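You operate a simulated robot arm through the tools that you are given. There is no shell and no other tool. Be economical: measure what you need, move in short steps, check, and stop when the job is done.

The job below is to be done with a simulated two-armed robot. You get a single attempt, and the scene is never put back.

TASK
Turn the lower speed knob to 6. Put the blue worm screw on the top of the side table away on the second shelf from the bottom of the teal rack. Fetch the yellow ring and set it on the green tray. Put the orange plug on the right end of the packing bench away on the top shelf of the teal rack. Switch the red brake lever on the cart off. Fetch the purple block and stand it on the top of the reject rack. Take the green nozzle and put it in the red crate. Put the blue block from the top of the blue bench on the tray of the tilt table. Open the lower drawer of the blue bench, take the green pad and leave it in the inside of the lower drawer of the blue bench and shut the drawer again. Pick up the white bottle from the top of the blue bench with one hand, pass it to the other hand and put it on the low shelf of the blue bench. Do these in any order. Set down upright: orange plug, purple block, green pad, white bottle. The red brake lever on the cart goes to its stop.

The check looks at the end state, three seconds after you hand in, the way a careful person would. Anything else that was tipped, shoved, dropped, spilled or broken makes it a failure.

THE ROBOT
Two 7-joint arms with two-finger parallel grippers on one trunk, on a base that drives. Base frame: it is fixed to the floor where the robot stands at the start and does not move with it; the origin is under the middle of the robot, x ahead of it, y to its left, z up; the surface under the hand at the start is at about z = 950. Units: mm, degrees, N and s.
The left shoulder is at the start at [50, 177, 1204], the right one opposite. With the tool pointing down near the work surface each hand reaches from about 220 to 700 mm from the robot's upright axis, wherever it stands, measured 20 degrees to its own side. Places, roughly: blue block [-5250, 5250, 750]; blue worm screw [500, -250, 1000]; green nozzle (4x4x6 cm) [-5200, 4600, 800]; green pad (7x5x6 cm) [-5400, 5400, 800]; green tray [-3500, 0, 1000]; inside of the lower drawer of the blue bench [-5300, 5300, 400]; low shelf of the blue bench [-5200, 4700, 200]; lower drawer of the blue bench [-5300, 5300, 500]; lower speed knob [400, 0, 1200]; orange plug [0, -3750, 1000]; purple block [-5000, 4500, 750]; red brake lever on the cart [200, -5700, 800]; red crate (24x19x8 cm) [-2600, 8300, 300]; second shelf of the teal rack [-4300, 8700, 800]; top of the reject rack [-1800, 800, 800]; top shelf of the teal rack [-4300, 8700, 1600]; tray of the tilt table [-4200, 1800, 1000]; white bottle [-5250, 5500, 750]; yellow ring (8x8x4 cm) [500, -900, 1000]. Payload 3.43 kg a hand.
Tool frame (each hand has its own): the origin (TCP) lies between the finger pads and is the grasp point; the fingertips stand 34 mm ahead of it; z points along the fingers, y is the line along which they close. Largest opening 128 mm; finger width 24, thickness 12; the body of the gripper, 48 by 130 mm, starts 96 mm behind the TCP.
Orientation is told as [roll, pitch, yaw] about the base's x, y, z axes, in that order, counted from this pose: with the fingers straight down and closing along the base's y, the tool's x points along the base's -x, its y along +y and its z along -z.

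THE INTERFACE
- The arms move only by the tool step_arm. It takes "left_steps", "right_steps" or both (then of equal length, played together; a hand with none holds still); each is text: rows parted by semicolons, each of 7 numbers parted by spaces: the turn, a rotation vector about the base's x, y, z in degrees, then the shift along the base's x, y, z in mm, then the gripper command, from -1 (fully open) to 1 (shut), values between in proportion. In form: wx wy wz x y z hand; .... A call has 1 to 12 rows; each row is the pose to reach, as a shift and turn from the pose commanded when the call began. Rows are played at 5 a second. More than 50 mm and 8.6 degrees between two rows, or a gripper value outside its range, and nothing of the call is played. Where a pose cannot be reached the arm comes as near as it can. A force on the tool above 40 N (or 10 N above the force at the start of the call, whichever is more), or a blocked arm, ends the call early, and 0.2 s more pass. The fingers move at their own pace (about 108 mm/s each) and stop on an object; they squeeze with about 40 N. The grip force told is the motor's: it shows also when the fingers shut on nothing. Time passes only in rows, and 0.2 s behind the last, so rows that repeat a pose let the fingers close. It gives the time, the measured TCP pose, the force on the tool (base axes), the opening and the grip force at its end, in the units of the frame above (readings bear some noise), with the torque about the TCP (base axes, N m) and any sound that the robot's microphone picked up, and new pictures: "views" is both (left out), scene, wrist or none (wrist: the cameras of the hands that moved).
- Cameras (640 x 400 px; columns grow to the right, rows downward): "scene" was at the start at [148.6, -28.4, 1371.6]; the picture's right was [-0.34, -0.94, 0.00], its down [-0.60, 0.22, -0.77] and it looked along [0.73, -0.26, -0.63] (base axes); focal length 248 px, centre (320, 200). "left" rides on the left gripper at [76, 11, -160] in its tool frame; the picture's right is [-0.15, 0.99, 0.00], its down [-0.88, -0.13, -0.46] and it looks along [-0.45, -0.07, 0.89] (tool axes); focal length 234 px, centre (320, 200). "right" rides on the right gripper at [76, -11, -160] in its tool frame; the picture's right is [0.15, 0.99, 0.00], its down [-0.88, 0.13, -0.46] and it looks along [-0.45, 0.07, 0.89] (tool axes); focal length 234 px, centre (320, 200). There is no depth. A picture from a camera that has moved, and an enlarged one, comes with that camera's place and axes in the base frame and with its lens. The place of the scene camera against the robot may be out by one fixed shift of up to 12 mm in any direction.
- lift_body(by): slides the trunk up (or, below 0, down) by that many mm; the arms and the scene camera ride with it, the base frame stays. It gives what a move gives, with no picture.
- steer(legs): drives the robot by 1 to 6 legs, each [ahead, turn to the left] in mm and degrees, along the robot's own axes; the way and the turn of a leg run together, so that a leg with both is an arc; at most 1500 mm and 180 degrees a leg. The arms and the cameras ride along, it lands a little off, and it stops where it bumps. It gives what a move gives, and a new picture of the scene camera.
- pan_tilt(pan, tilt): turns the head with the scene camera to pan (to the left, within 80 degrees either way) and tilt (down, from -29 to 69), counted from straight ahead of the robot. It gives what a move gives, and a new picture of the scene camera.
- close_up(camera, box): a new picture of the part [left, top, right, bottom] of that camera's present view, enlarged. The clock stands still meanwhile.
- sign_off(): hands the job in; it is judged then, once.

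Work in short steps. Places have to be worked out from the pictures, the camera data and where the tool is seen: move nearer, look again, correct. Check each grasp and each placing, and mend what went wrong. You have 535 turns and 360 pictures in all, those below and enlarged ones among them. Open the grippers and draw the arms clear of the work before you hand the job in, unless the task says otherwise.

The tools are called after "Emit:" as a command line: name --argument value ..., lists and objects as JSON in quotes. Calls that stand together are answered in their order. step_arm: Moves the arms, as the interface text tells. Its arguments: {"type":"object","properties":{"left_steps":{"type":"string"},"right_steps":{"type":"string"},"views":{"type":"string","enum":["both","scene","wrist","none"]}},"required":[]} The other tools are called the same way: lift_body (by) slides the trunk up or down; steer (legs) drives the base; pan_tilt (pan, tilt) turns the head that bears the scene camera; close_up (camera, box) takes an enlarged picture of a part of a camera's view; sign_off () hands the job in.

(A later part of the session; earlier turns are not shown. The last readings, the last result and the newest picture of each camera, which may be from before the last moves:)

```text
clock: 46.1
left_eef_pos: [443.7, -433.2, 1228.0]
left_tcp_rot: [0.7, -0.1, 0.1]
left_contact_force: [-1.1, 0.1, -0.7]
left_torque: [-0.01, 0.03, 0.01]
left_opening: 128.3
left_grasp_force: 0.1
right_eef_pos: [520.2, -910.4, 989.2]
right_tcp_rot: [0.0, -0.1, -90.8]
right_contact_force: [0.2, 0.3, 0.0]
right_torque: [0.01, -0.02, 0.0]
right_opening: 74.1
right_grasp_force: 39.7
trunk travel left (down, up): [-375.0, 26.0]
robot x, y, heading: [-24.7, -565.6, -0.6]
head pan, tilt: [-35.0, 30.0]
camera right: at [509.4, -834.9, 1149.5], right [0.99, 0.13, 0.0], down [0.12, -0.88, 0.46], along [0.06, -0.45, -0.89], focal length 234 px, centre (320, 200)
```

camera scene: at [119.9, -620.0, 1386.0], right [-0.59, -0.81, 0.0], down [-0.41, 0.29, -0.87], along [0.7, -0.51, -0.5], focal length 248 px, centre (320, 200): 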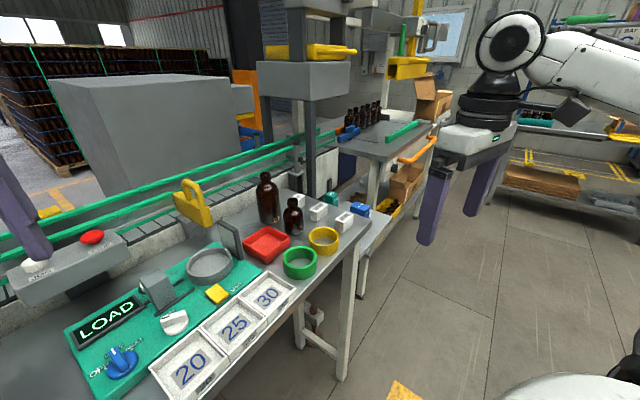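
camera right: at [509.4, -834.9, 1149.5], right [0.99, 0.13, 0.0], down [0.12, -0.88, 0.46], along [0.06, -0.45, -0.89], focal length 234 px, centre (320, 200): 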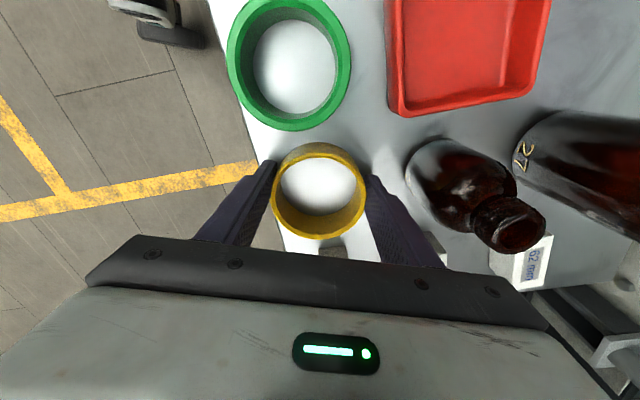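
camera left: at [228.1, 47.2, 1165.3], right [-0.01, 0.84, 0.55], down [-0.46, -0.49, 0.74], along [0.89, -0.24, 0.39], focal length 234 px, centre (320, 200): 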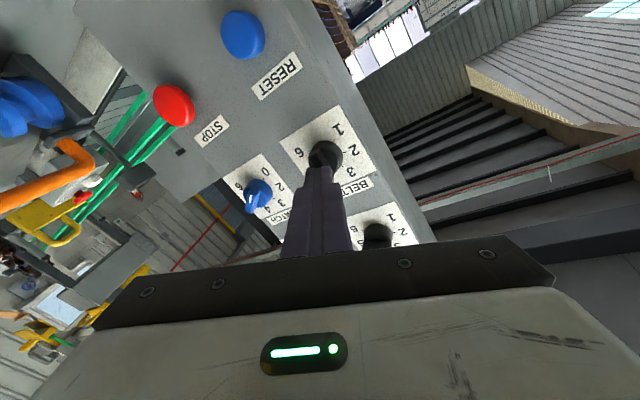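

Ring gripped (74 mm, 40 N). Lift it clear while the left hand moves over the worm handle.

Emit:
step_arm --right_steps "0 0 0 0 0 40 1; 0 0 0 0 0 80 1; 0 0 0 0 0 120 1; 0 0 0 -30 0 140 1" --left_steps "0 0 0 8 40 0 -1; 0 0 0 16 80 -10 -1; 0 0 0 25 120 -20 -1; 0 0 0 30 130 -30 -1" --views "wrist"

```text
clock: 47.1
left_eef_pos: [472.3, -302.7, 1199.3]
left_tcp_rot: [0.8, -0.2, 0.0]
left_contact_force: [-0.1, 0.2, 0.0]
left_torque: [0.07, -0.03, 0.0]
left_opening: 128.3
left_grasp_force: 0.1
right_eef_pos: [486.7, -909.6, 1128.8]
right_tcp_rot: [0.0, 0.1, -90.7]
right_contact_force: [-0.4, -0.5, 0.1]
right_torque: [0.01, 0.01, -0.01]
right_opening: 74.0
right_grasp_force: 40.0
trunk travel left (down, up): [-375.0, 26.0]
robot x, y, heading: [-21.9, -566.4, -1.2]
head pan, tilt: [-35.0, 30.0]
camera right: at [477.4, -834.9, 1289.9], right [0.99, 0.13, 0.0], down [0.12, -0.88, 0.46], along [0.06, -0.45, -0.89], focal length 234 px, centre (320, 200)
camera left: at [397.0, -294.7, 1360.3], right [0.15, 0.99, 0.01], down [0.88, -0.14, 0.46], along [0.45, -0.06, -0.89], focal length 234 px, centre (320, 200)
```

right: 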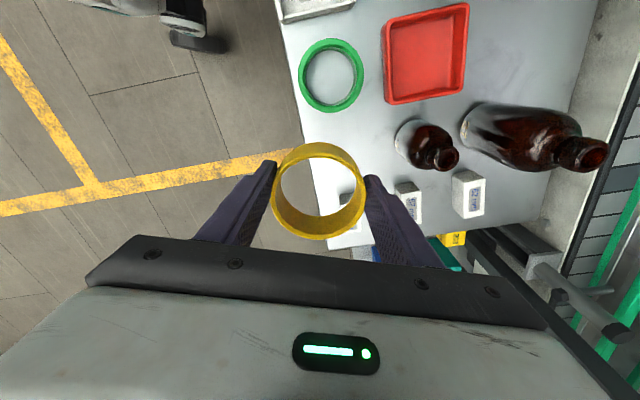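
left: 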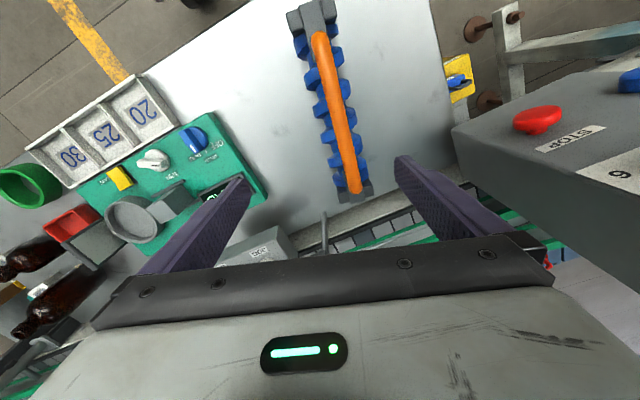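

Handle runs from ≈[357,-288] to [533,-265] — centre ≈[447,-278], yaw ≈7°. I align and lower partway.

Emit:
step_arm --left_steps "0 0 3.5 -12 12 -20 -0.5; 0 0 7 -25 25 -40 0; 0 0 7 -25 25 -60 0" --views "wrist"

```text
clock: 47.9
left_eef_pos: [448.5, -278.8, 1138.0]
left_tcp_rot: [0.6, -0.1, 7.1]
left_contact_force: [0.6, 0.1, -1.3]
left_torque: [-0.01, -0.01, -0.03]
left_opening: 63.8
left_grasp_force: 0.1
right_eef_pos: [487.5, -909.9, 1129.8]
right_tcp_rot: [0.0, 0.0, -90.9]
right_contact_force: [-0.5, -0.3, 0.4]
right_torque: [0.03, 0.01, 0.01]
right_opening: 74.3
right_grasp_force: 39.8
trunk travel left (down, up): [-375.0, 26.0]
robot x, y, heading: [-22.8, -564.4, -1.0]
head pan, tilt: [-35.0, 30.0]
camera left: at [373.2, -278.7, 1299.1], right [0.02, 1.0, 0.01], down [0.89, -0.03, 0.46], along [0.46, 0.0, -0.89], focal length 234 px, centre (320, 200)
```

left: 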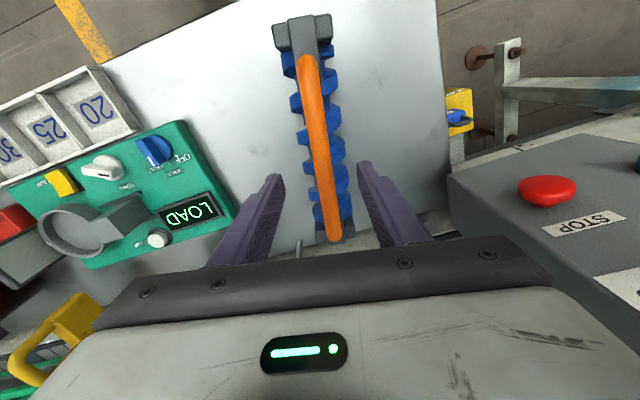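

Aligned. I lower to TCP z≈1080 around the handle and close.

Emit:
step_arm --left_steps "0 0 0 0 3 -20 0; 0 0 0 0 3 -45 0; 0 0 0 0 3 -58 0; 0 0 0 0 3 -58 0.6; 0 0 0 0 3 -58 1; 0 0 0 0 3 -58 1" --views "wrist"

```text
clock: 49.3
left_eef_pos: [449.9, -275.0, 1080.8]
left_tcp_rot: [0.7, -0.1, 7.1]
left_contact_force: [-0.2, 1.3, 0.9]
left_torque: [0.1, -0.59, 0.3]
left_opening: 17.6
left_grasp_force: 40.1
right_eef_pos: [488.1, -910.1, 1128.6]
right_tcp_rot: [0.1, 0.0, -90.9]
right_contact_force: [0.2, -0.1, -0.4]
right_torque: [-0.01, 0.06, 0.04]
right_opening: 74.4
right_grasp_force: 40.1
trunk travel left (down, up): [-375.0, 26.0]
robot x, y, heading: [-20.7, -568.8, -1.0]
head pan, tilt: [-35.0, 30.0]
camera left: at [373.6, -275.4, 1241.2], right [0.02, 1.0, 0.01], down [0.89, -0.03, 0.46], along [0.46, 0.0, -0.89], focal length 234 px, centre (320, 200)
```

left: 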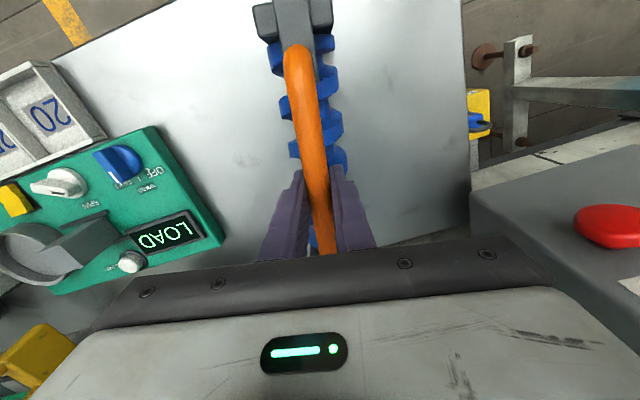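

Handle held (17.6 mm). Test lift by 40 mm.

Emit:
step_arm --left_steps "0 0 0 0 0 10 1; 0 0 0 0 0 25 1; 0 0 0 0 0 40 1; 0 0 0 0 0 40 1" --views "wrist"

```text
clock: 50.3
left_eef_pos: [448.8, -276.8, 1119.7]
left_tcp_rot: [0.7, 0.0, 6.9]
left_contact_force: [0.5, 0.1, -8.2]
left_torque: [0.0, -0.05, 0.0]
left_opening: 17.4
left_grasp_force: 40.0
right_eef_pos: [488.4, -908.9, 1129.1]
right_tcp_rot: [-0.2, 0.0, -90.8]
right_contact_force: [-1.0, -0.4, -0.5]
right_torque: [0.02, 0.0, -0.01]
right_opening: 74.0
right_grasp_force: 39.7
trunk travel left (down, up): [-375.0, 26.0]
robot x, y, heading: [-23.5, -563.5, -1.0]
head pan, tilt: [-35.0, 30.0]
camera left: at [373.7, -275.6, 1280.8], right [0.02, 1.0, 0.01], down [0.89, -0.03, 0.45], along [0.45, 0.0, -0.89], focal length 234 px, centre (320, 200)
```

left: 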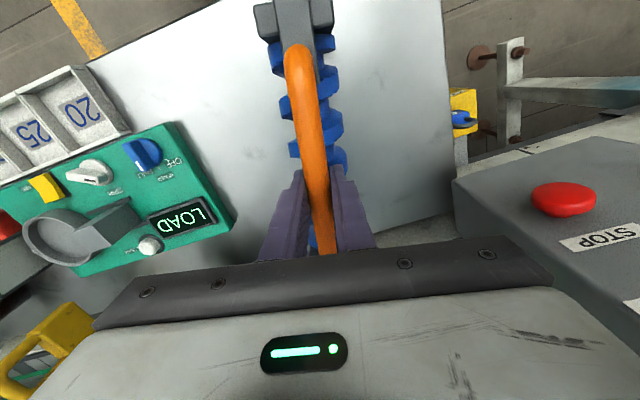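

Worm lifted cleanly (≈0.85 kg, no torque). Raise and draw both hands toward the robot for driving.

Emit:
step_arm --left_steps "0 0 0 0 0 45 1; 0 0 0 -5 0 90 1; 0 0 0 -40 0 110 1; 0 0 0 -80 0 110 1; 0 0 0 -100 0 110 1" --right_steps "0 0 0 0 0 30 1; 0 0 0 -40 0 60 1; 0 0 0 -80 0 60 1; 0 0 0 -120 0 60 1; 0 0 0 -160 0 60 1" --views "none"

Emit:
pan_tilt --pan 75 --tilt 10

```text
clock: 51.5
left_eef_pos: [347.9, -276.0, 1230.3]
left_tcp_rot: [0.6, 0.0, 7.0]
left_contact_force: [-0.6, -0.1, -8.6]
left_torque: [-0.03, -0.05, 0.02]
left_opening: 17.6
left_grasp_force: 39.8
right_eef_pos: [326.4, -909.7, 1188.6]
right_tcp_rot: [-0.1, 0.0, -91.0]
right_contact_force: [0.0, 0.3, -0.1]
right_torque: [-0.01, -0.04, -0.02]
right_opening: 74.3
right_grasp_force: 39.8
trunk travel left (down, up): [-375.0, 26.0]
robot x, y, heading: [-22.5, -565.2, -1.0]
head pan, tilt: [-35.0, 30.0]
```

```text
clock: 53.4
left_eef_pos: [349.2, -276.6, 1230.0]
left_tcp_rot: [0.7, 0.0, 7.0]
left_contact_force: [-0.3, -0.2, -9.1]
left_torque: [0.0, -0.03, -0.01]
left_opening: 17.6
left_grasp_force: 40.1
right_eef_pos: [329.2, -910.2, 1188.4]
right_tcp_rot: [0.0, 0.0, -90.8]
right_contact_force: [0.2, -0.6, -1.3]
right_torque: [0.01, -0.01, -0.02]
right_opening: 74.0
right_grasp_force: 40.1
trunk travel left (down, up): [-375.0, 26.0]
robot x, y, heading: [-20.6, -567.4, -0.9]
head pan, tilt: [75.0, 10.0]
camera scene: at [71.9, -477.1, 1418.3], right [0.96, -0.27, 0.0], down [-0.05, -0.17, -0.98], along [0.27, 0.95, -0.17], focal length 248 px, centre (320, 200)
```

scene: 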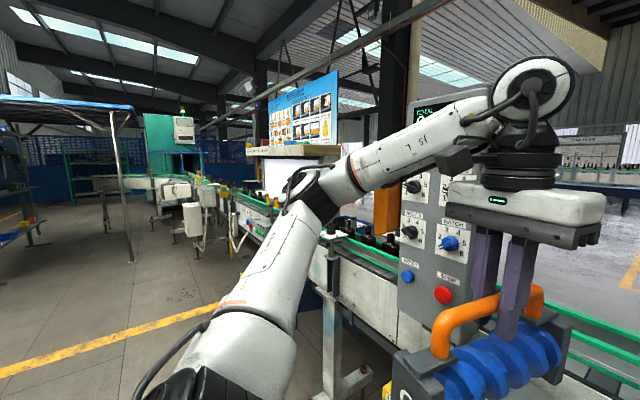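

Now back away and turn around to face the green tray, keeping the head forward and looking.

Emit:
steer --legs '[[-350, 0], [0, 171]]'

Emit:
pan_tilt --pan 0 --tilt 12

```text
clock: 62.6
left_eef_pos: [-783.7, -795.0, 1230.9]
left_tcp_rot: [0.8, -0.2, 178.8]
left_contact_force: [-0.3, 0.7, -8.8]
left_torque: [0.02, 0.01, -0.03]
left_opening: 17.8
left_grasp_force: 40.2
right_eef_pos: [-671.2, -171.4, 1188.1]
right_tcp_rot: [0.1, 0.0, 80.9]
right_contact_force: [0.1, -0.2, -0.6]
right_torque: [-0.03, -0.02, 0.04]
right_opening: 74.1
right_grasp_force: 39.7
trunk travel left (down, up): [-375.0, 26.0]
robot x, y, heading: [-370.3, -557.7, 171.1]
head pan, tilt: [75.0, 10.0]
camera scene: at [-482.6, -634.8, 1418.3], right [-0.91, 0.41, 0.0], down [0.07, 0.16, -0.98], along [-0.4, -0.9, -0.17], focal length 248 px, centre (320, 200)
```

scene: 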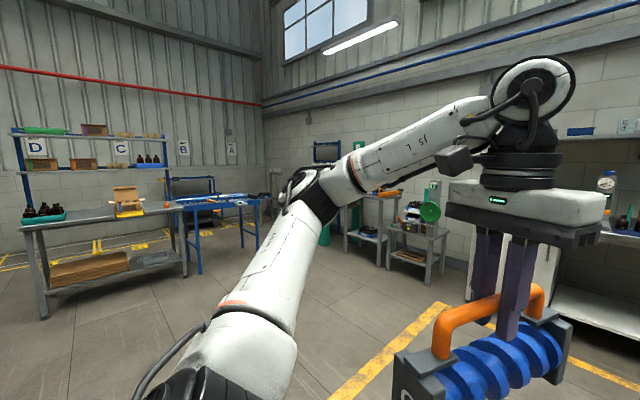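

```text
clock: 64.1
left_eef_pos: [-782.6, -795.9, 1231.0]
left_tcp_rot: [0.6, 0.0, 178.8]
left_contact_force: [-0.3, -0.1, -8.8]
left_torque: [0.0, 0.03, 0.0]
left_opening: 17.6
left_grasp_force: 39.8
right_eef_pos: [-670.6, -171.0, 1188.7]
right_tcp_rot: [0.0, 0.0, 80.9]
right_contact_force: [-0.4, 0.3, -0.3]
right_torque: [-0.02, -0.01, 0.01]
right_opening: 74.1
right_grasp_force: 40.4
trunk travel left (down, up): [-375.0, 26.0]
robot x, y, heading: [-372.8, -557.6, 171.0]
head pan, tilt: [0.0, 12.0]
camera scene: at [-536.6, -535.1, 1415.1], right [0.16, 0.99, 0.0], down [0.21, -0.03, -0.98], along [-0.97, 0.15, -0.21], focal length 248 px, centre (320, 200)
```

scene: 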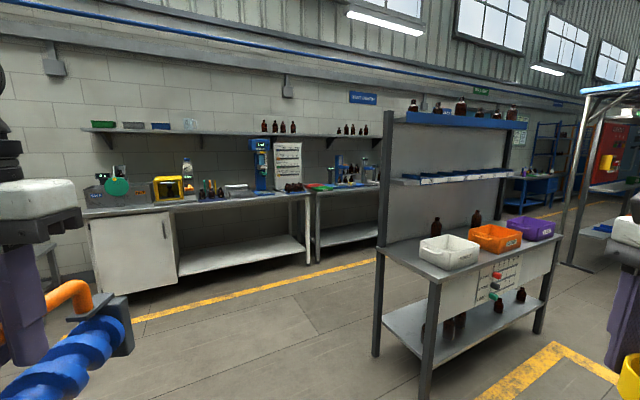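

The reject rack is ahead right and the wall benches beyond; the tray should be on the second bench. I drive straight along y≈-550 to stay clear of the rack and look again.

Emit:
steer --legs '[[0, 9], [1500, 0], [700, 0], [0, -35]]'

```text
clock: 77.3
left_eef_pos: [-3048.3, -599.7, 1231.0]
left_tcp_rot: [0.7, -0.1, 153.4]
left_contact_force: [-0.8, 0.6, -9.1]
left_torque: [0.0, 0.0, -0.03]
left_opening: 17.4
left_grasp_force: 39.7
right_eef_pos: [-2679.1, -83.0, 1187.2]
right_tcp_rot: [0.1, 0.0, 55.6]
right_contact_force: [-0.1, 0.5, 0.0]
right_torque: [0.01, -0.03, 0.02]
right_opening: 74.0
right_grasp_force: 40.0
trunk travel left (down, up): [-375.0, 26.0]
robot x, y, heading: [-2575.7, -565.8, 145.4]
head pan, tilt: [0.0, 12.0]
camera scene: at [-2713.8, -470.6, 1415.1], right [0.57, 0.82, 0.0], down [0.17, -0.12, -0.98], along [-0.81, 0.55, -0.21], focal length 248 px, centre (320, 200)
```

scene: 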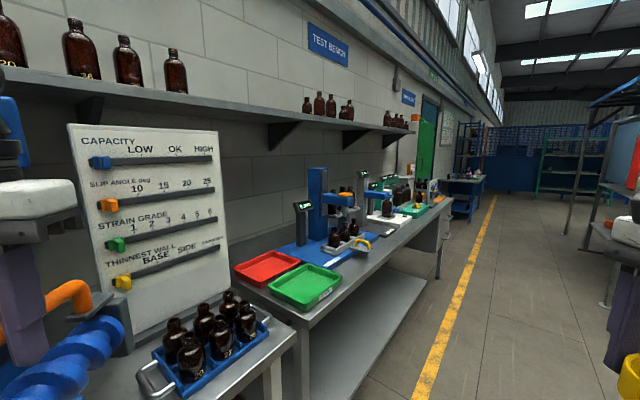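

Green tray is at ≈[-3339, -93]. I raise the worm for clearance over the bottle crate, then approach so the right hand can reach the tray.

Emit:
step_arm --left_steps "0 0 0 0 0 40 1; 0 0 0 0 0 80 1; 0 0 0 0 0 100 1" --views "none"

Emit:
steer --legs '[[0, -25], [230, 0], [0, 55], [70, 0]]'

```text
clock: 78.1
left_eef_pos: [-3047.2, -600.0, 1331.2]
left_tcp_rot: [0.7, 0.0, 153.5]
left_contact_force: [0.2, 0.1, -8.0]
left_torque: [0.01, 0.0, 0.0]
left_opening: 17.4
left_grasp_force: 40.3
right_eef_pos: [-2679.1, -83.6, 1189.1]
right_tcp_rot: [0.0, 0.0, 55.5]
right_contact_force: [-0.1, -0.2, -0.1]
right_torque: [0.03, -0.01, 0.0]
right_opening: 74.2
right_grasp_force: 39.9
trunk travel left (down, up): [-375.0, 26.0]
robot x, y, heading: [-2576.8, -563.6, 145.4]
head pan, tilt: [0.0, 12.0]
```

```text
clock: 84.2
left_eef_pos: [-3150.4, -635.3, 1329.9]
left_tcp_rot: [0.7, 0.0, -175.8]
left_contact_force: [-1.1, -0.3, -9.5]
left_torque: [-0.04, 0.04, -0.02]
left_opening: 17.5
left_grasp_force: 40.0
right_eef_pos: [-3098.0, -2.0, 1188.3]
right_tcp_rot: [-0.1, 0.0, 86.4]
right_contact_force: [-1.2, 0.0, -0.9]
right_torque: [0.0, -0.03, -0.02]
right_opening: 74.4
right_grasp_force: 40.3
trunk travel left (down, up): [-375.0, 26.0]
robot x, y, heading: [-2761.9, -360.0, 176.2]
head pan, tilt: [0.0, 12.0]
camera scene: at [-2929.3, -352.0, 1415.0], right [0.06, 1.0, 0.0], down [0.21, -0.01, -0.98], along [-0.98, 0.06, -0.21], focal length 248 px, centre (320, 200)
```

scene: 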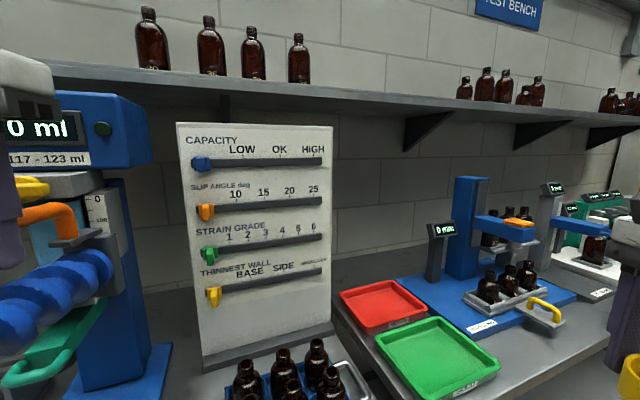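

Tray centre ≈[-3388, -62]. I move the ring above it and look with the wrist camera.

Emit:
step_arm --right_steps "0 0 0 -45 -10 0 1; 0 0 0 -90 -20 0 1; 0 0 0 -135 -30 0 1; 0 0 0 -180 -40 0 1; 0 0 0 -225 -50 0 1; 0 0 0 -265 -60 -20 1; 0 0 0 -285 -60 -60 1; 0 0 0 -285 -60 -60 1" --views "wrist"

```text
clock: 86.0
left_eef_pos: [-3148.8, -633.7, 1329.5]
left_tcp_rot: [0.7, 0.0, -175.8]
left_contact_force: [-0.5, -0.2, -9.6]
left_torque: [0.07, 0.04, -0.03]
left_opening: 17.5
left_grasp_force: 40.4
right_eef_pos: [-3320.6, -41.7, 1118.2]
right_tcp_rot: [0.1, -0.1, 86.3]
right_contact_force: [0.7, 0.5, -1.3]
right_torque: [0.0, 0.0, 0.0]
right_opening: 74.3
right_grasp_force: 39.9
right hand out of reach, approached as far as the arm can: row 5, 6, 7, 8
trunk travel left (down, up): [-375.0, 26.0]
robot x, y, heading: [-2764.0, -362.4, 176.2]
head pan, tilt: [0.0, 12.0]
camera right: at [-3312.9, -118.6, 1278.2], right [-1.0, -0.08, 0.0], down [-0.07, 0.89, 0.46], along [-0.04, 0.45, -0.89], focal length 234 px, centre (320, 200)
```

right: 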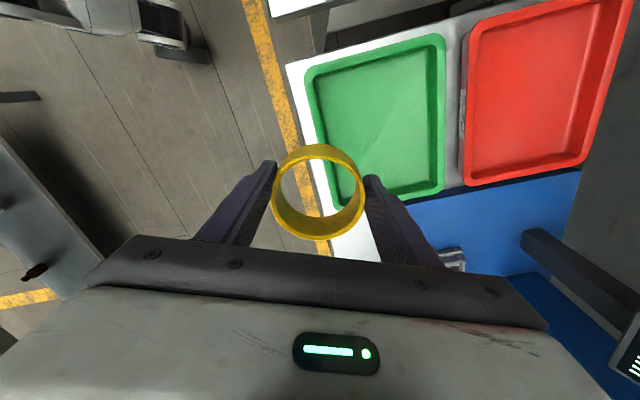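

Tray centre ≈[-3395, -73]; ~75 mm short of reach. I pull the left hand in a bit and drive 90 mm ahead.

Emit:
step_arm --left_steps "0 0 0 30 0 0 1; 0 0 0 60 0 0 1" --views "none"

Emit:
steer --legs '[[90, 0]]'

```text
clock: 86.6
left_eef_pos: [-3092.0, -632.2, 1328.5]
left_tcp_rot: [0.8, -0.1, -175.7]
left_contact_force: [-0.9, 0.6, -9.2]
left_torque: [0.01, 0.02, 0.01]
left_opening: 17.5
left_grasp_force: 40.0
left hand out of reach, approached as far as the arm can: row 2
right_eef_pos: [-3318.6, -43.1, 1118.4]
right_tcp_rot: [0.1, 0.0, 86.3]
right_contact_force: [-0.3, 0.0, 0.0]
right_torque: [0.01, -0.03, 0.01]
right_opening: 74.3
right_grasp_force: 40.0
trunk travel left (down, up): [-375.0, 26.0]
robot x, y, heading: [-2763.0, -364.7, 176.4]
head pan, tilt: [0.0, 12.0]
```

```text
clock: 87.7
left_eef_pos: [-3182.5, -625.7, 1328.8]
left_tcp_rot: [0.8, 0.0, -175.8]
left_contact_force: [-0.5, 0.2, -9.1]
left_torque: [0.01, 0.03, 0.03]
left_opening: 17.6
left_grasp_force: 40.5
right_eef_pos: [-3409.9, -35.6, 1119.1]
right_tcp_rot: [0.2, 0.0, 86.2]
right_contact_force: [0.4, 0.2, -0.2]
right_torque: [-0.02, -0.02, 0.01]
right_opening: 74.4
right_grasp_force: 39.8
trunk travel left (down, up): [-375.0, 26.0]
robot x, y, heading: [-2850.0, -358.5, 176.2]
head pan, tilt: [0.0, 12.0]
camera scene: at [-3019.0, -346.2, 1415.0], right [0.06, 1.0, 0.0], down [0.21, -0.01, -0.98], along [-0.98, 0.06, -0.21], focal length 248 px, centre (320, 200)
```

scene: 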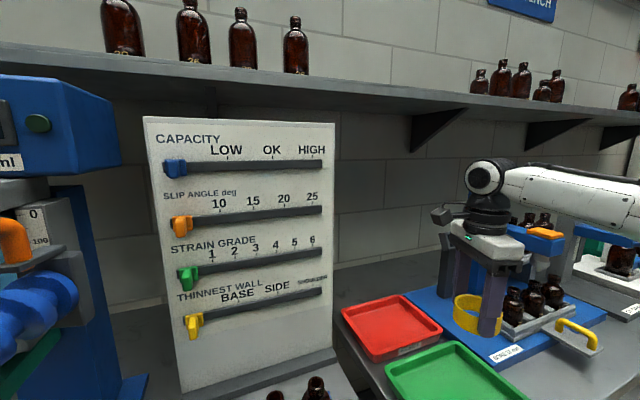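

Emit:
step_arm --right_steps "0 0 0 8 -20 0 1; 0 0 0 15 -37 0 1; 0 0 0 15 -37 0 1" --views "wrist"

```text
clock: 88.5
left_eef_pos: [-3181.4, -625.8, 1328.1]
left_tcp_rot: [0.7, -0.2, -175.8]
left_contact_force: [0.0, -0.4, -8.2]
left_torque: [-0.01, 0.01, 0.03]
left_opening: 17.3
left_grasp_force: 39.9
right_eef_pos: [-3394.2, -74.5, 1119.1]
right_tcp_rot: [0.2, 0.0, 86.3]
right_contact_force: [-0.4, -0.2, -0.5]
right_torque: [-0.01, -0.01, 0.01]
right_opening: 73.8
right_grasp_force: 39.7
trunk travel left (down, up): [-375.0, 26.0]
robot x, y, heading: [-2850.5, -355.9, 176.3]
head pan, tilt: [0.0, 12.0]
camera right: at [-3386.9, -150.4, 1278.7], right [-1.0, -0.08, 0.0], down [-0.07, 0.89, 0.46], along [-0.04, 0.45, -0.89], focal length 234 px, centre (320, 200)
```

right: 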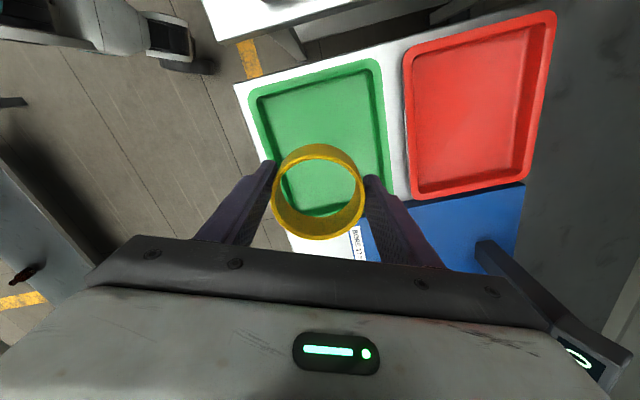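

Well centred. Lower the ring: to just above the tray floor first.

Emit:
step_arm --right_steps "0 0 0 -5 0 -40 1; 0 0 0 -5 0 -80 1; 0 0 0 -5 0 -110 1; 0 0 0 -5 0 -118 1; 0 0 0 -5 0 -122 1; 0 0 0 -5 0 -125 1" --views "wrist"

```text
clock: 89.9
left_eef_pos: [-3181.2, -626.6, 1328.9]
left_tcp_rot: [0.8, 0.0, -175.7]
left_contact_force: [0.3, 0.0, -8.8]
left_torque: [0.02, 0.03, 0.03]
left_opening: 17.6
left_grasp_force: 40.1
right_eef_pos: [-3391.9, -69.7, 995.1]
right_tcp_rot: [0.2, 0.1, 86.3]
right_contact_force: [-0.3, 0.1, -0.7]
right_torque: [0.03, -0.01, -0.01]
right_opening: 74.2
right_grasp_force: 39.7
right hand out of reach, approached as far as the arm can: row 3, 4, 5, 6
trunk travel left (down, up): [-375.0, 26.0]
robot x, y, heading: [-2853.6, -361.3, 176.4]
head pan, tilt: [0.0, 12.0]
camera right: at [-3384.4, -145.9, 1156.0], right [-1.0, -0.08, 0.0], down [-0.07, 0.89, 0.46], along [-0.04, 0.45, -0.89], focal length 234 px, centre (320, 200)
```

right: 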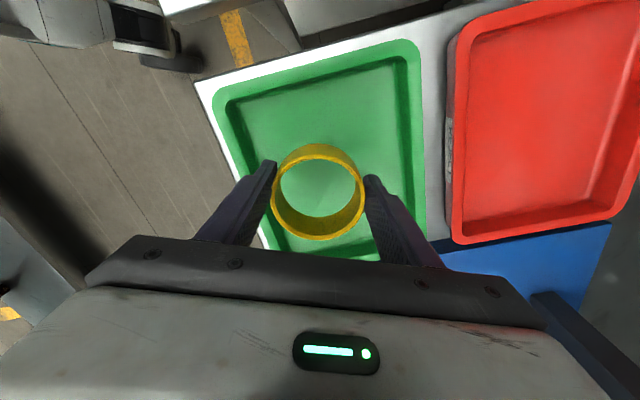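

No contact yet; the bench is lower than assumed. I continue down slowly, drawing 10 mm toward the centre.

Emit:
step_arm --right_steps "0 0 0 5 -5 -12 1; 0 0 0 8 -10 -24 1; 0 0 0 8 -10 -36 1; 0 0 0 8 -10 -46 1; 0 0 0 8 -10 -56 1" --views "wrist"

```text
clock: 91.1
left_eef_pos: [-3181.3, -627.4, 1329.2]
left_tcp_rot: [0.8, -0.1, -175.8]
left_contact_force: [0.6, -0.8, -8.3]
left_torque: [-0.04, 0.01, 0.01]
left_opening: 17.7
left_grasp_force: 40.3
right_eef_pos: [-3372.5, -73.8, 946.9]
right_tcp_rot: [0.5, 0.1, 86.3]
right_contact_force: [-0.6, 0.9, 9.1]
right_torque: [0.12, -0.32, 0.02]
right_opening: 74.2
right_grasp_force: 39.7
right hand out of reach, approached as far as the arm can: row 2, 3, 4, 5
trunk travel left (down, up): [-375.0, 26.0]
robot x, y, heading: [-2848.3, -355.3, 176.4]
head pan, tilt: [0.0, 12.0]
camera right: at [-3364.4, -149.1, 1107.9], right [-1.0, -0.08, 0.01], down [-0.07, 0.89, 0.46], along [-0.05, 0.45, -0.89], focal length 234 px, centre (320, 200)
```

right: 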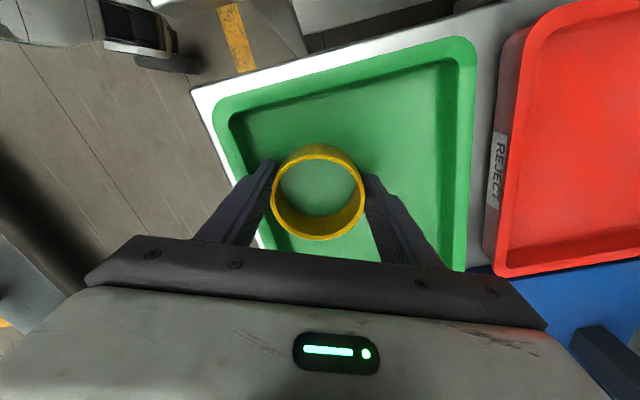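

Contact at z≈947, but the near finger sits close to the tray's near wall. I lift 20 mm, drive 30 mm ahead and set down more centrally.

Emit:
step_arm --right_steps "0 0 0 0 0 12 1; 0 0 0 0 0 25 1" --views "none"

Emit:
steer --legs '[[30, 0]]'

Emit:
step_arm --right_steps "0 0 0 0 -6 -8 1; 0 0 0 0 -12 -15 1; 0 0 0 0 -12 -20 1; 0 0 0 0 -12 -24 1; 0 0 0 0 -12 -26 1" --views "wrist"

```text
clock: 91.7
left_eef_pos: [-3181.7, -626.7, 1328.6]
left_tcp_rot: [0.8, -0.1, -175.7]
left_contact_force: [-0.6, 0.2, -9.0]
left_torque: [0.03, -0.01, 0.0]
left_opening: 17.4
left_grasp_force: 39.1
right_eef_pos: [-3371.5, -72.2, 969.3]
right_tcp_rot: [0.2, 0.1, 86.3]
right_contact_force: [0.1, 0.2, -0.6]
right_torque: [-0.01, -0.02, -0.03]
right_opening: 74.1
right_grasp_force: 40.2
trunk travel left (down, up): [-375.0, 26.0]
robot x, y, heading: [-2852.8, -355.4, 176.1]
head pan, tilt: [0.0, 12.0]
```

```text
clock: 92.6
left_eef_pos: [-3212.6, -624.9, 1327.3]
left_tcp_rot: [0.7, 0.1, -175.8]
left_contact_force: [-1.0, -0.7, -8.5]
left_torque: [0.01, 0.0, 0.0]
left_opening: 17.5
left_grasp_force: 39.9
right_eef_pos: [-3401.3, -70.5, 969.0]
right_tcp_rot: [0.1, 0.0, 86.3]
right_contact_force: [0.1, 0.0, 0.3]
right_torque: [-0.03, -0.06, 0.03]
right_opening: 74.1
right_grasp_force: 40.1
trunk travel left (down, up): [-375.0, 26.0]
robot x, y, heading: [-2881.7, -354.8, 176.2]
head pan, tilt: [0.0, 12.0]
camera scene: at [-3049.0, -344.3, 1415.0], right [0.06, 1.0, 0.0], down [0.21, -0.01, -0.98], along [-0.98, 0.06, -0.21], focal length 248 px, centre (320, 200)
```

scene: 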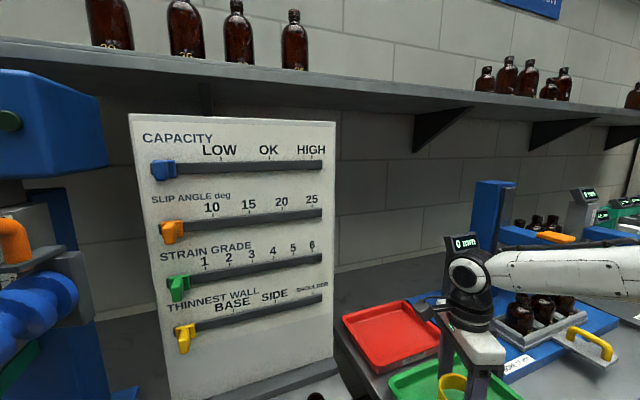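

```text
clock: 93.8
left_eef_pos: [-3212.2, -624.1, 1326.9]
left_tcp_rot: [0.7, 0.0, -175.8]
left_contact_force: [0.0, 0.8, -9.3]
left_torque: [0.03, 0.04, 0.0]
left_opening: 17.9
left_grasp_force: 40.0
right_eef_pos: [-3397.0, -81.4, 948.6]
right_tcp_rot: [0.2, 0.1, 86.3]
right_contact_force: [0.9, 0.2, -0.7]
right_torque: [-0.02, 0.02, 0.01]
right_opening: 74.4
right_grasp_force: 39.7
right hand out of reach, approached as far as the arm can: row 3, 4, 5
trunk travel left (down, up): [-375.0, 26.0]
robot x, y, heading: [-2882.3, -354.7, 176.0]
head pan, tilt: [0.0, 12.0]
camera right: at [-3389.7, -157.1, 1108.6], right [-1.0, -0.08, 0.0], down [-0.07, 0.89, 0.45], along [-0.04, 0.45, -0.89], focal length 234 px, centre (320, 200)
```

right: 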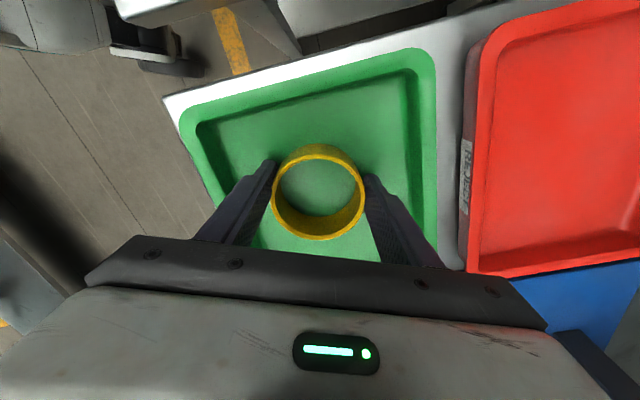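

Centred in the tray. A few mm more down, then open slightly.

Emit:
step_arm --right_steps "0 0 0 3 0 -2 1; 0 0 0 3 0 -4 1; 0 0 0 3 0 -6 1" --views "none"

```text
clock: 94.6
left_eef_pos: [-3209.2, -625.3, 1329.2]
left_tcp_rot: [0.6, -0.2, -175.8]
left_contact_force: [0.4, 0.0, -9.1]
left_torque: [-0.02, 0.04, -0.01]
left_opening: 17.4
left_grasp_force: 40.6
right_eef_pos: [-3394.5, -79.5, 946.7]
right_tcp_rot: [0.7, 0.0, 86.3]
right_contact_force: [-2.8, 5.6, 28.6]
right_torque: [0.14, -0.74, 0.12]
right_opening: 74.4
right_grasp_force: 39.9
trunk travel left (down, up): [-375.0, 26.0]
robot x, y, heading: [-2881.2, -353.6, 176.2]
head pan, tilt: [0.0, 12.0]
```

Firm contact with the tray floor. Ease up 3 mm and open to ~92 mm, then rise.

Emit:
step_arm --right_steps "0 0 0 0 0 3 1; 0 0 0 0 0 3 -0.4; 0 0 0 0 0 3 -0.44; 0 0 0 0 0 30 -0.44; 0 0 0 0 0 75 -0.44; 0 0 0 0 0 120 -0.44; 0 0 0 0 0 160 -0.44" --views "wrist"

```text
clock: 96.2
left_eef_pos: [-3212.4, -624.4, 1328.1]
left_tcp_rot: [0.7, -0.1, -175.9]
left_contact_force: [-0.4, -0.6, -9.0]
left_torque: [0.0, 0.04, 0.01]
left_opening: 17.6
left_grasp_force: 39.7
right_eef_pos: [-3393.4, -79.4, 1103.1]
right_tcp_rot: [0.1, 0.1, 86.3]
right_contact_force: [0.5, -0.2, -0.2]
right_torque: [-0.02, 0.03, -0.01]
right_opening: 92.1
right_grasp_force: 0.0
trunk travel left (down, up): [-375.0, 26.0]
robot x, y, heading: [-2883.3, -355.4, 176.1]
head pan, tilt: [0.0, 12.0]
camera right: at [-3387.1, -156.9, 1263.1], right [-1.0, -0.08, 0.0], down [-0.07, 0.89, 0.46], along [-0.04, 0.45, -0.89], focal length 234 px, centre (320, 200)
```

right: 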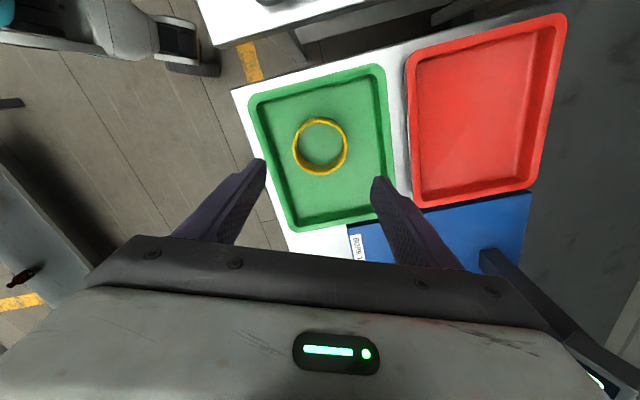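

The ring rests in the tray. Retract the right hand, back out, and drive toward the packing bench area (around [-1000,-2700]).

Emit:
step_arm --right_steps "0 0 0 45 0 30 -0.44; 0 0 0 90 0 60 -0.44; 0 0 0 135 0 80 -0.44; 0 0 0 180 -20 80 -0.44" --views "none"

Emit:
steer --legs '[[-450, 0], [0, 126], [1400, 0], [1000, 0]]'

```text
refused: row 1 steps farther than a row can; nothing moved
```

```text
clock: 115.5
left_eef_pos: [-760.1, -2555.9, 1328.4]
left_tcp_rot: [0.7, 0.0, -50.6]
left_contact_force: [0.5, -0.1, -8.2]
left_torque: [-0.04, -0.02, -0.02]
left_opening: 17.8
left_grasp_force: 39.9
right_eef_pos: [-1099.2, -3019.2, 1101.8]
right_tcp_rot: [0.0, 0.0, -148.4]
right_contact_force: [-0.6, -0.6, 1.2]
right_torque: [0.03, -0.03, -0.01]
right_opening: 92.2
right_grasp_force: 0.1
trunk travel left (down, up): [-375.0, 26.0]
robot x, y, heading: [-1168.1, -2441.9, -58.3]
head pan, tilt: [0.0, 12.0]
camera scene: at [-1085.4, -2581.2, 1415.1], right [-0.85, -0.52, 0.0], down [-0.11, 0.18, -0.98], along [0.51, -0.83, -0.21], focal length 248 px, centre (320, 200)
```

scene: 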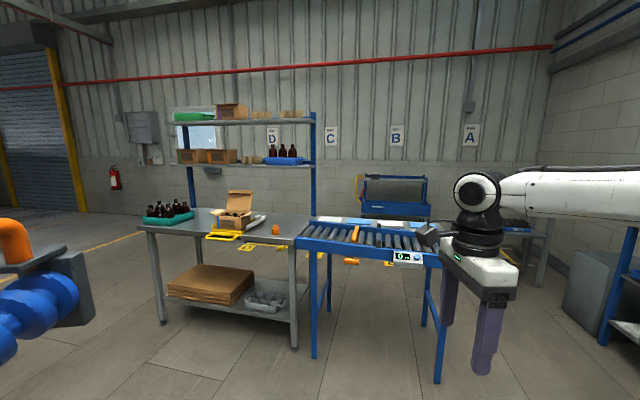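

Arrived; plug visible on the bench's right end and the blue cart behind. First I retract the right hand (it's still extended).

Emit:
step_arm --right_steps "0 0 0 -20 34 25 -0.44; 0 0 0 -40 68 50 -0.44; 0 0 0 -60 102 70 -0.44; 0 0 0 -80 136 80 -0.44" --views "none"

Emit:
close_up --camera "scene" --box '[340, 150, 460, 250]'

Emit:
close_up --camera "scene" --box '[130, 150, 330, 350]'

```text
clock: 116.5
left_eef_pos: [-760.9, -2554.5, 1328.9]
left_tcp_rot: [0.6, 0.0, -50.5]
left_contact_force: [-0.4, 0.7, -8.8]
left_torque: [0.02, 0.0, 0.01]
left_opening: 17.5
left_grasp_force: 40.1
right_eef_pos: [-1180.5, -2881.9, 1183.0]
right_tcp_rot: [0.2, 0.0, -148.5]
right_contact_force: [-0.9, 0.3, 0.4]
right_torque: [-0.05, -0.02, 0.0]
right_opening: 92.2
right_grasp_force: 0.1
trunk travel left (down, up): [-375.0, 26.0]
robot x, y, heading: [-1170.5, -2438.6, -58.4]
head pan, tilt: [0.0, 12.0]
```

```text
4.00 times, centred on (400, 200) of scene
camera zoom: at [-1086.1, -2580.1, 1415.3], right [-0.85, -0.52, 0.0], down [-0.11, 0.18, -0.98], along [0.51, -0.83, -0.21], focal length 992 px, centre (0, 200)
```

zoom: 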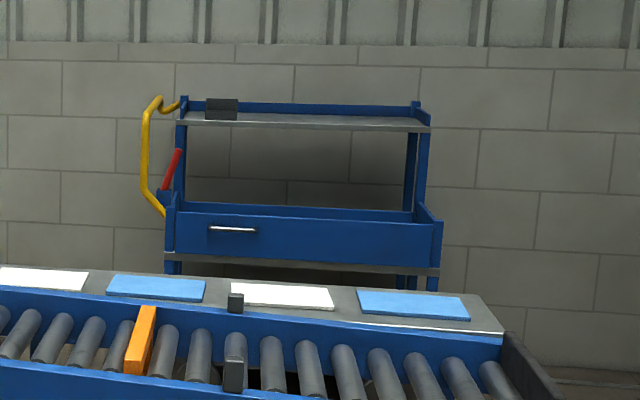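

```text
2.00 times, centred on (230, 250) of scene
camera zoom: at [-1086.1, -2580.1, 1415.3], right [-0.85, -0.52, 0.0], down [-0.11, 0.18, -0.98], along [0.51, -0.83, -0.21], focal length 496 px, centre (500, 100)
```

zoom: 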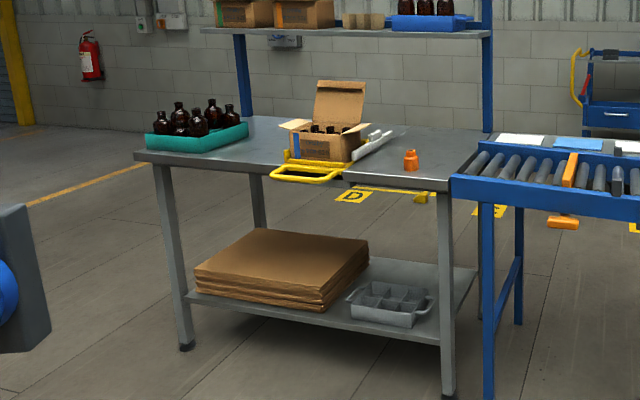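

The red lever is on the cart's +x (yellow-handle) end at ≈[165,-5744]. I drive around the bench's left end to (≈1500,-4800) and look from there.

Emit:
steer --legs '[[0, 49.5], [1450, 0], [1450, 0], [0, -87], [1500, 0], [400, 0]]'

```text
clock: 129.3
left_eef_pos: [1233.3, -2529.1, 1328.8]
left_tcp_rot: [1.2, 0.3, 1.0]
left_contact_force: [-13.1, -1.8, -4.9]
left_torque: [0.5, -1.95, 0.81]
left_opening: 17.4
left_grasp_force: 40.4
right_eef_pos: [1222.6, -3058.5, 1184.5]
right_tcp_rot: [0.4, 0.0, -98.5]
right_contact_force: [-0.3, -0.5, -1.0]
right_torque: [0.01, -0.01, 0.02]
right_opening: 92.2
right_grasp_force: 0.0
trunk travel left (down, up): [-375.0, 26.0]
robot x, y, heading: [894.9, -2766.4, -8.5]
head pan, tilt: [0.0, 12.0]
stopped in leg 3: the force on the tool passed its limit at 179 N (the readings are from after the stop); the commanded pose is now the measured one
camera scene: at [1050.8, -2790.8, 1415.8], right [-0.15, -0.99, 0.0], down [-0.2, 0.03, -0.98], along [0.97, -0.14, -0.21], focal length 248 px, centre (320, 200)
```

scene: 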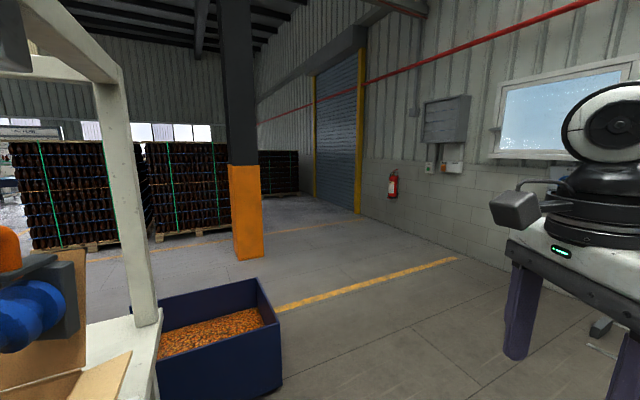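

The worm bumped something on the left (179 N). I stop and look left.

Emit:
pan_tilt --pan 45 --tilt 25

```text
clock: 130.4
left_eef_pos: [1235.8, -2529.1, 1328.4]
left_tcp_rot: [1.2, 0.2, 1.0]
left_contact_force: [-17.8, -4.0, -3.4]
left_torque: [0.78, -2.63, 1.08]
left_opening: 17.5
left_grasp_force: 40.0
right_eef_pos: [1222.5, -3059.6, 1183.2]
right_tcp_rot: [0.3, 0.2, -98.6]
right_contact_force: [-0.2, -0.3, 0.0]
right_torque: [-0.01, 0.04, -0.02]
right_opening: 92.1
right_grasp_force: 0.1
trunk travel left (down, up): [-375.0, 26.0]
robot x, y, heading: [897.0, -2769.9, -8.6]
head pan, tilt: [45.0, 25.0]
camera scene: at [1032.0, -2722.7, 1394.6], right [0.59, -0.8, 0.0], down [-0.34, -0.25, -0.91], along [0.73, 0.54, -0.42], focal length 248 px, centre (320, 200)
```

scene: 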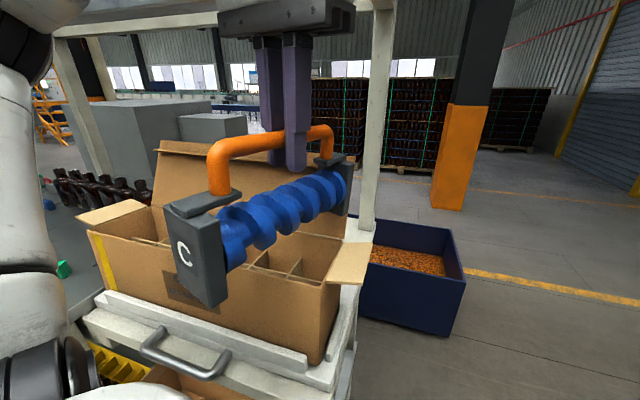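

The worm's far end pressed against a fixed white post; the carton seems undisturbed. I back straight off 400 mm and look again.

Emit:
steer --legs '[[-400, 0]]'

```text
clock: 132.9
left_eef_pos: [840.1, -2468.4, 1327.3]
left_tcp_rot: [1.1, 0.5, 1.1]
left_contact_force: [-1.5, -0.7, -9.0]
left_torque: [-0.07, -0.05, 0.02]
left_opening: 17.4
left_grasp_force: 40.4
right_eef_pos: [826.8, -2998.2, 1182.9]
right_tcp_rot: [0.1, 0.0, -98.7]
right_contact_force: [-0.8, -0.1, -1.0]
right_torque: [-0.02, -0.02, 0.02]
right_opening: 91.9
right_grasp_force: 0.0
trunk travel left (down, up): [-375.0, 26.0]
robot x, y, heading: [495.2, -2709.4, -8.5]
head pan, tilt: [45.0, 25.0]
camera scene: at [637.8, -2662.1, 1394.0], right [0.59, -0.8, 0.0], down [-0.34, -0.25, -0.91], along [0.73, 0.54, -0.42], focal length 248 px, centre (320, 200)
```

scene: 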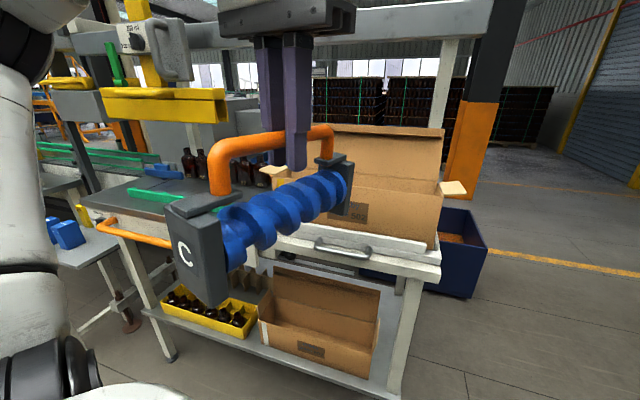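

The worm is still well gripped and the machine undisturbed. I bring the worm more to the middle of the robot, to pass the gap in a lane nearer the bench.

Emit:
step_arm --left_steps "0 0 0 -6 -42 0 1; 0 0 0 -12 -84 0 1; 0 0 0 -18 -126 0 1; 0 0 0 -24 -168 0 1" --right_steps "0 0 0 0 0 20 -0.44; 0 0 0 0 0 40 -0.44; 0 0 0 0 0 50 -0.44; 0 0 0 0 0 50 -0.44" --views "none"

Emit:
pan_tilt --pan -30 --tilt 30

```text
clock: 133.9
left_eef_pos: [816.2, -2639.4, 1324.5]
left_tcp_rot: [1.2, 0.4, 1.0]
left_contact_force: [0.0, -0.6, -8.8]
left_torque: [0.01, -0.05, -0.02]
left_opening: 17.8
left_grasp_force: 40.0
right_eef_pos: [827.8, -3001.5, 1232.4]
right_tcp_rot: [0.1, 0.1, -98.7]
right_contact_force: [0.8, 0.2, -0.2]
right_torque: [0.02, 0.0, 0.02]
right_opening: 92.1
right_grasp_force: 0.0
trunk travel left (down, up): [-375.0, 26.0]
robot x, y, heading: [496.9, -2708.7, -8.6]
head pan, tilt: [45.0, 25.0]
```

```text
clock: 135.4
left_eef_pos: [815.8, -2636.3, 1324.8]
left_tcp_rot: [1.1, 0.6, 1.0]
left_contact_force: [-0.5, 0.0, -9.0]
left_torque: [-0.03, -0.03, 0.01]
left_opening: 17.5
left_grasp_force: 40.2
right_eef_pos: [827.9, -2998.3, 1231.8]
right_tcp_rot: [0.1, 0.0, -98.6]
right_contact_force: [0.2, -0.4, 0.5]
right_torque: [0.01, -0.01, 0.0]
right_opening: 92.2
right_grasp_force: 0.1
trunk travel left (down, up): [-375.0, 26.0]
robot x, y, heading: [495.7, -2704.2, -8.6]
head pan, tilt: [-30.0, 30.0]
camera scene: at [635.0, -2773.5, 1386.0], right [-0.62, -0.78, 0.0], down [-0.39, 0.31, -0.87], along [0.68, -0.54, -0.5], focal length 248 px, centre (320, 200)
```

scene: 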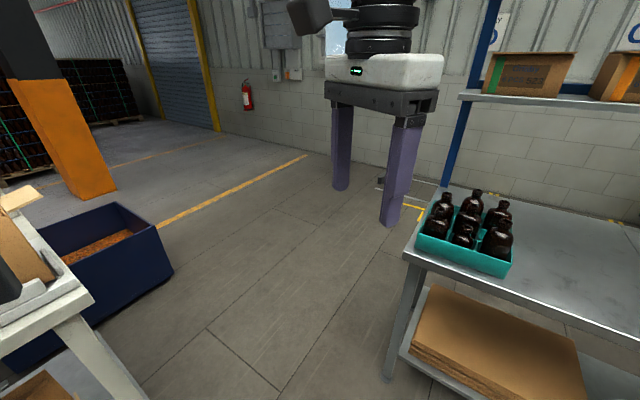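

The gap is ~800 mm with free floor beyond. I take the lane y≈-2960, then go around behind the bench.

Emit:
steer --legs '[[-300, 0], [0, -30], [460, 0], [0, 38], [850, 0]]'

```text
clock: 145.6
left_eef_pos: [1350.2, -2822.5, 1323.6]
left_tcp_rot: [1.5, 0.4, 10.3]
left_contact_force: [-0.2, -0.1, -8.5]
left_torque: [-0.01, -0.03, 0.01]
left_opening: 17.5
left_grasp_force: 39.9
right_eef_pos: [1419.3, -3182.1, 1235.9]
right_tcp_rot: [1.0, 0.2, -89.4]
right_contact_force: [-1.3, 0.5, -0.1]
right_torque: [0.03, 0.03, 0.0]
right_opening: 92.2
right_grasp_force: 0.1
trunk travel left (down, up): [-375.0, 26.0]
robot x, y, heading: [1062.9, -2949.5, 1.0]
head pan, tilt: [-30.0, 30.0]
stopped in leg 5: the robot was blocked; the commanded pose is now the measured one
camera scene: at [1190.9, -2990.9, 1387.1], right [-0.48, -0.88, -0.01], down [-0.42, 0.24, -0.87], along [0.77, -0.42, -0.49], focal length 248 px, centre (320, 200)
```

scene: 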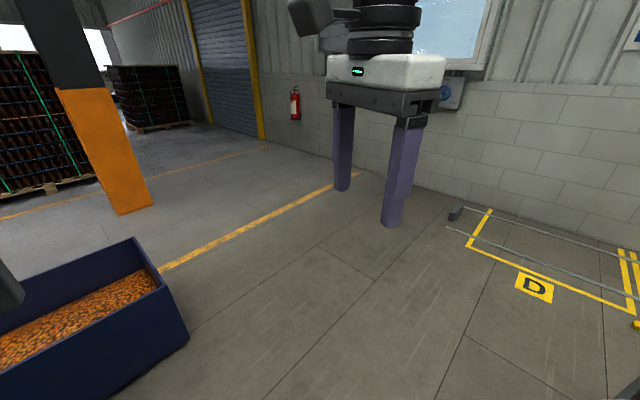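

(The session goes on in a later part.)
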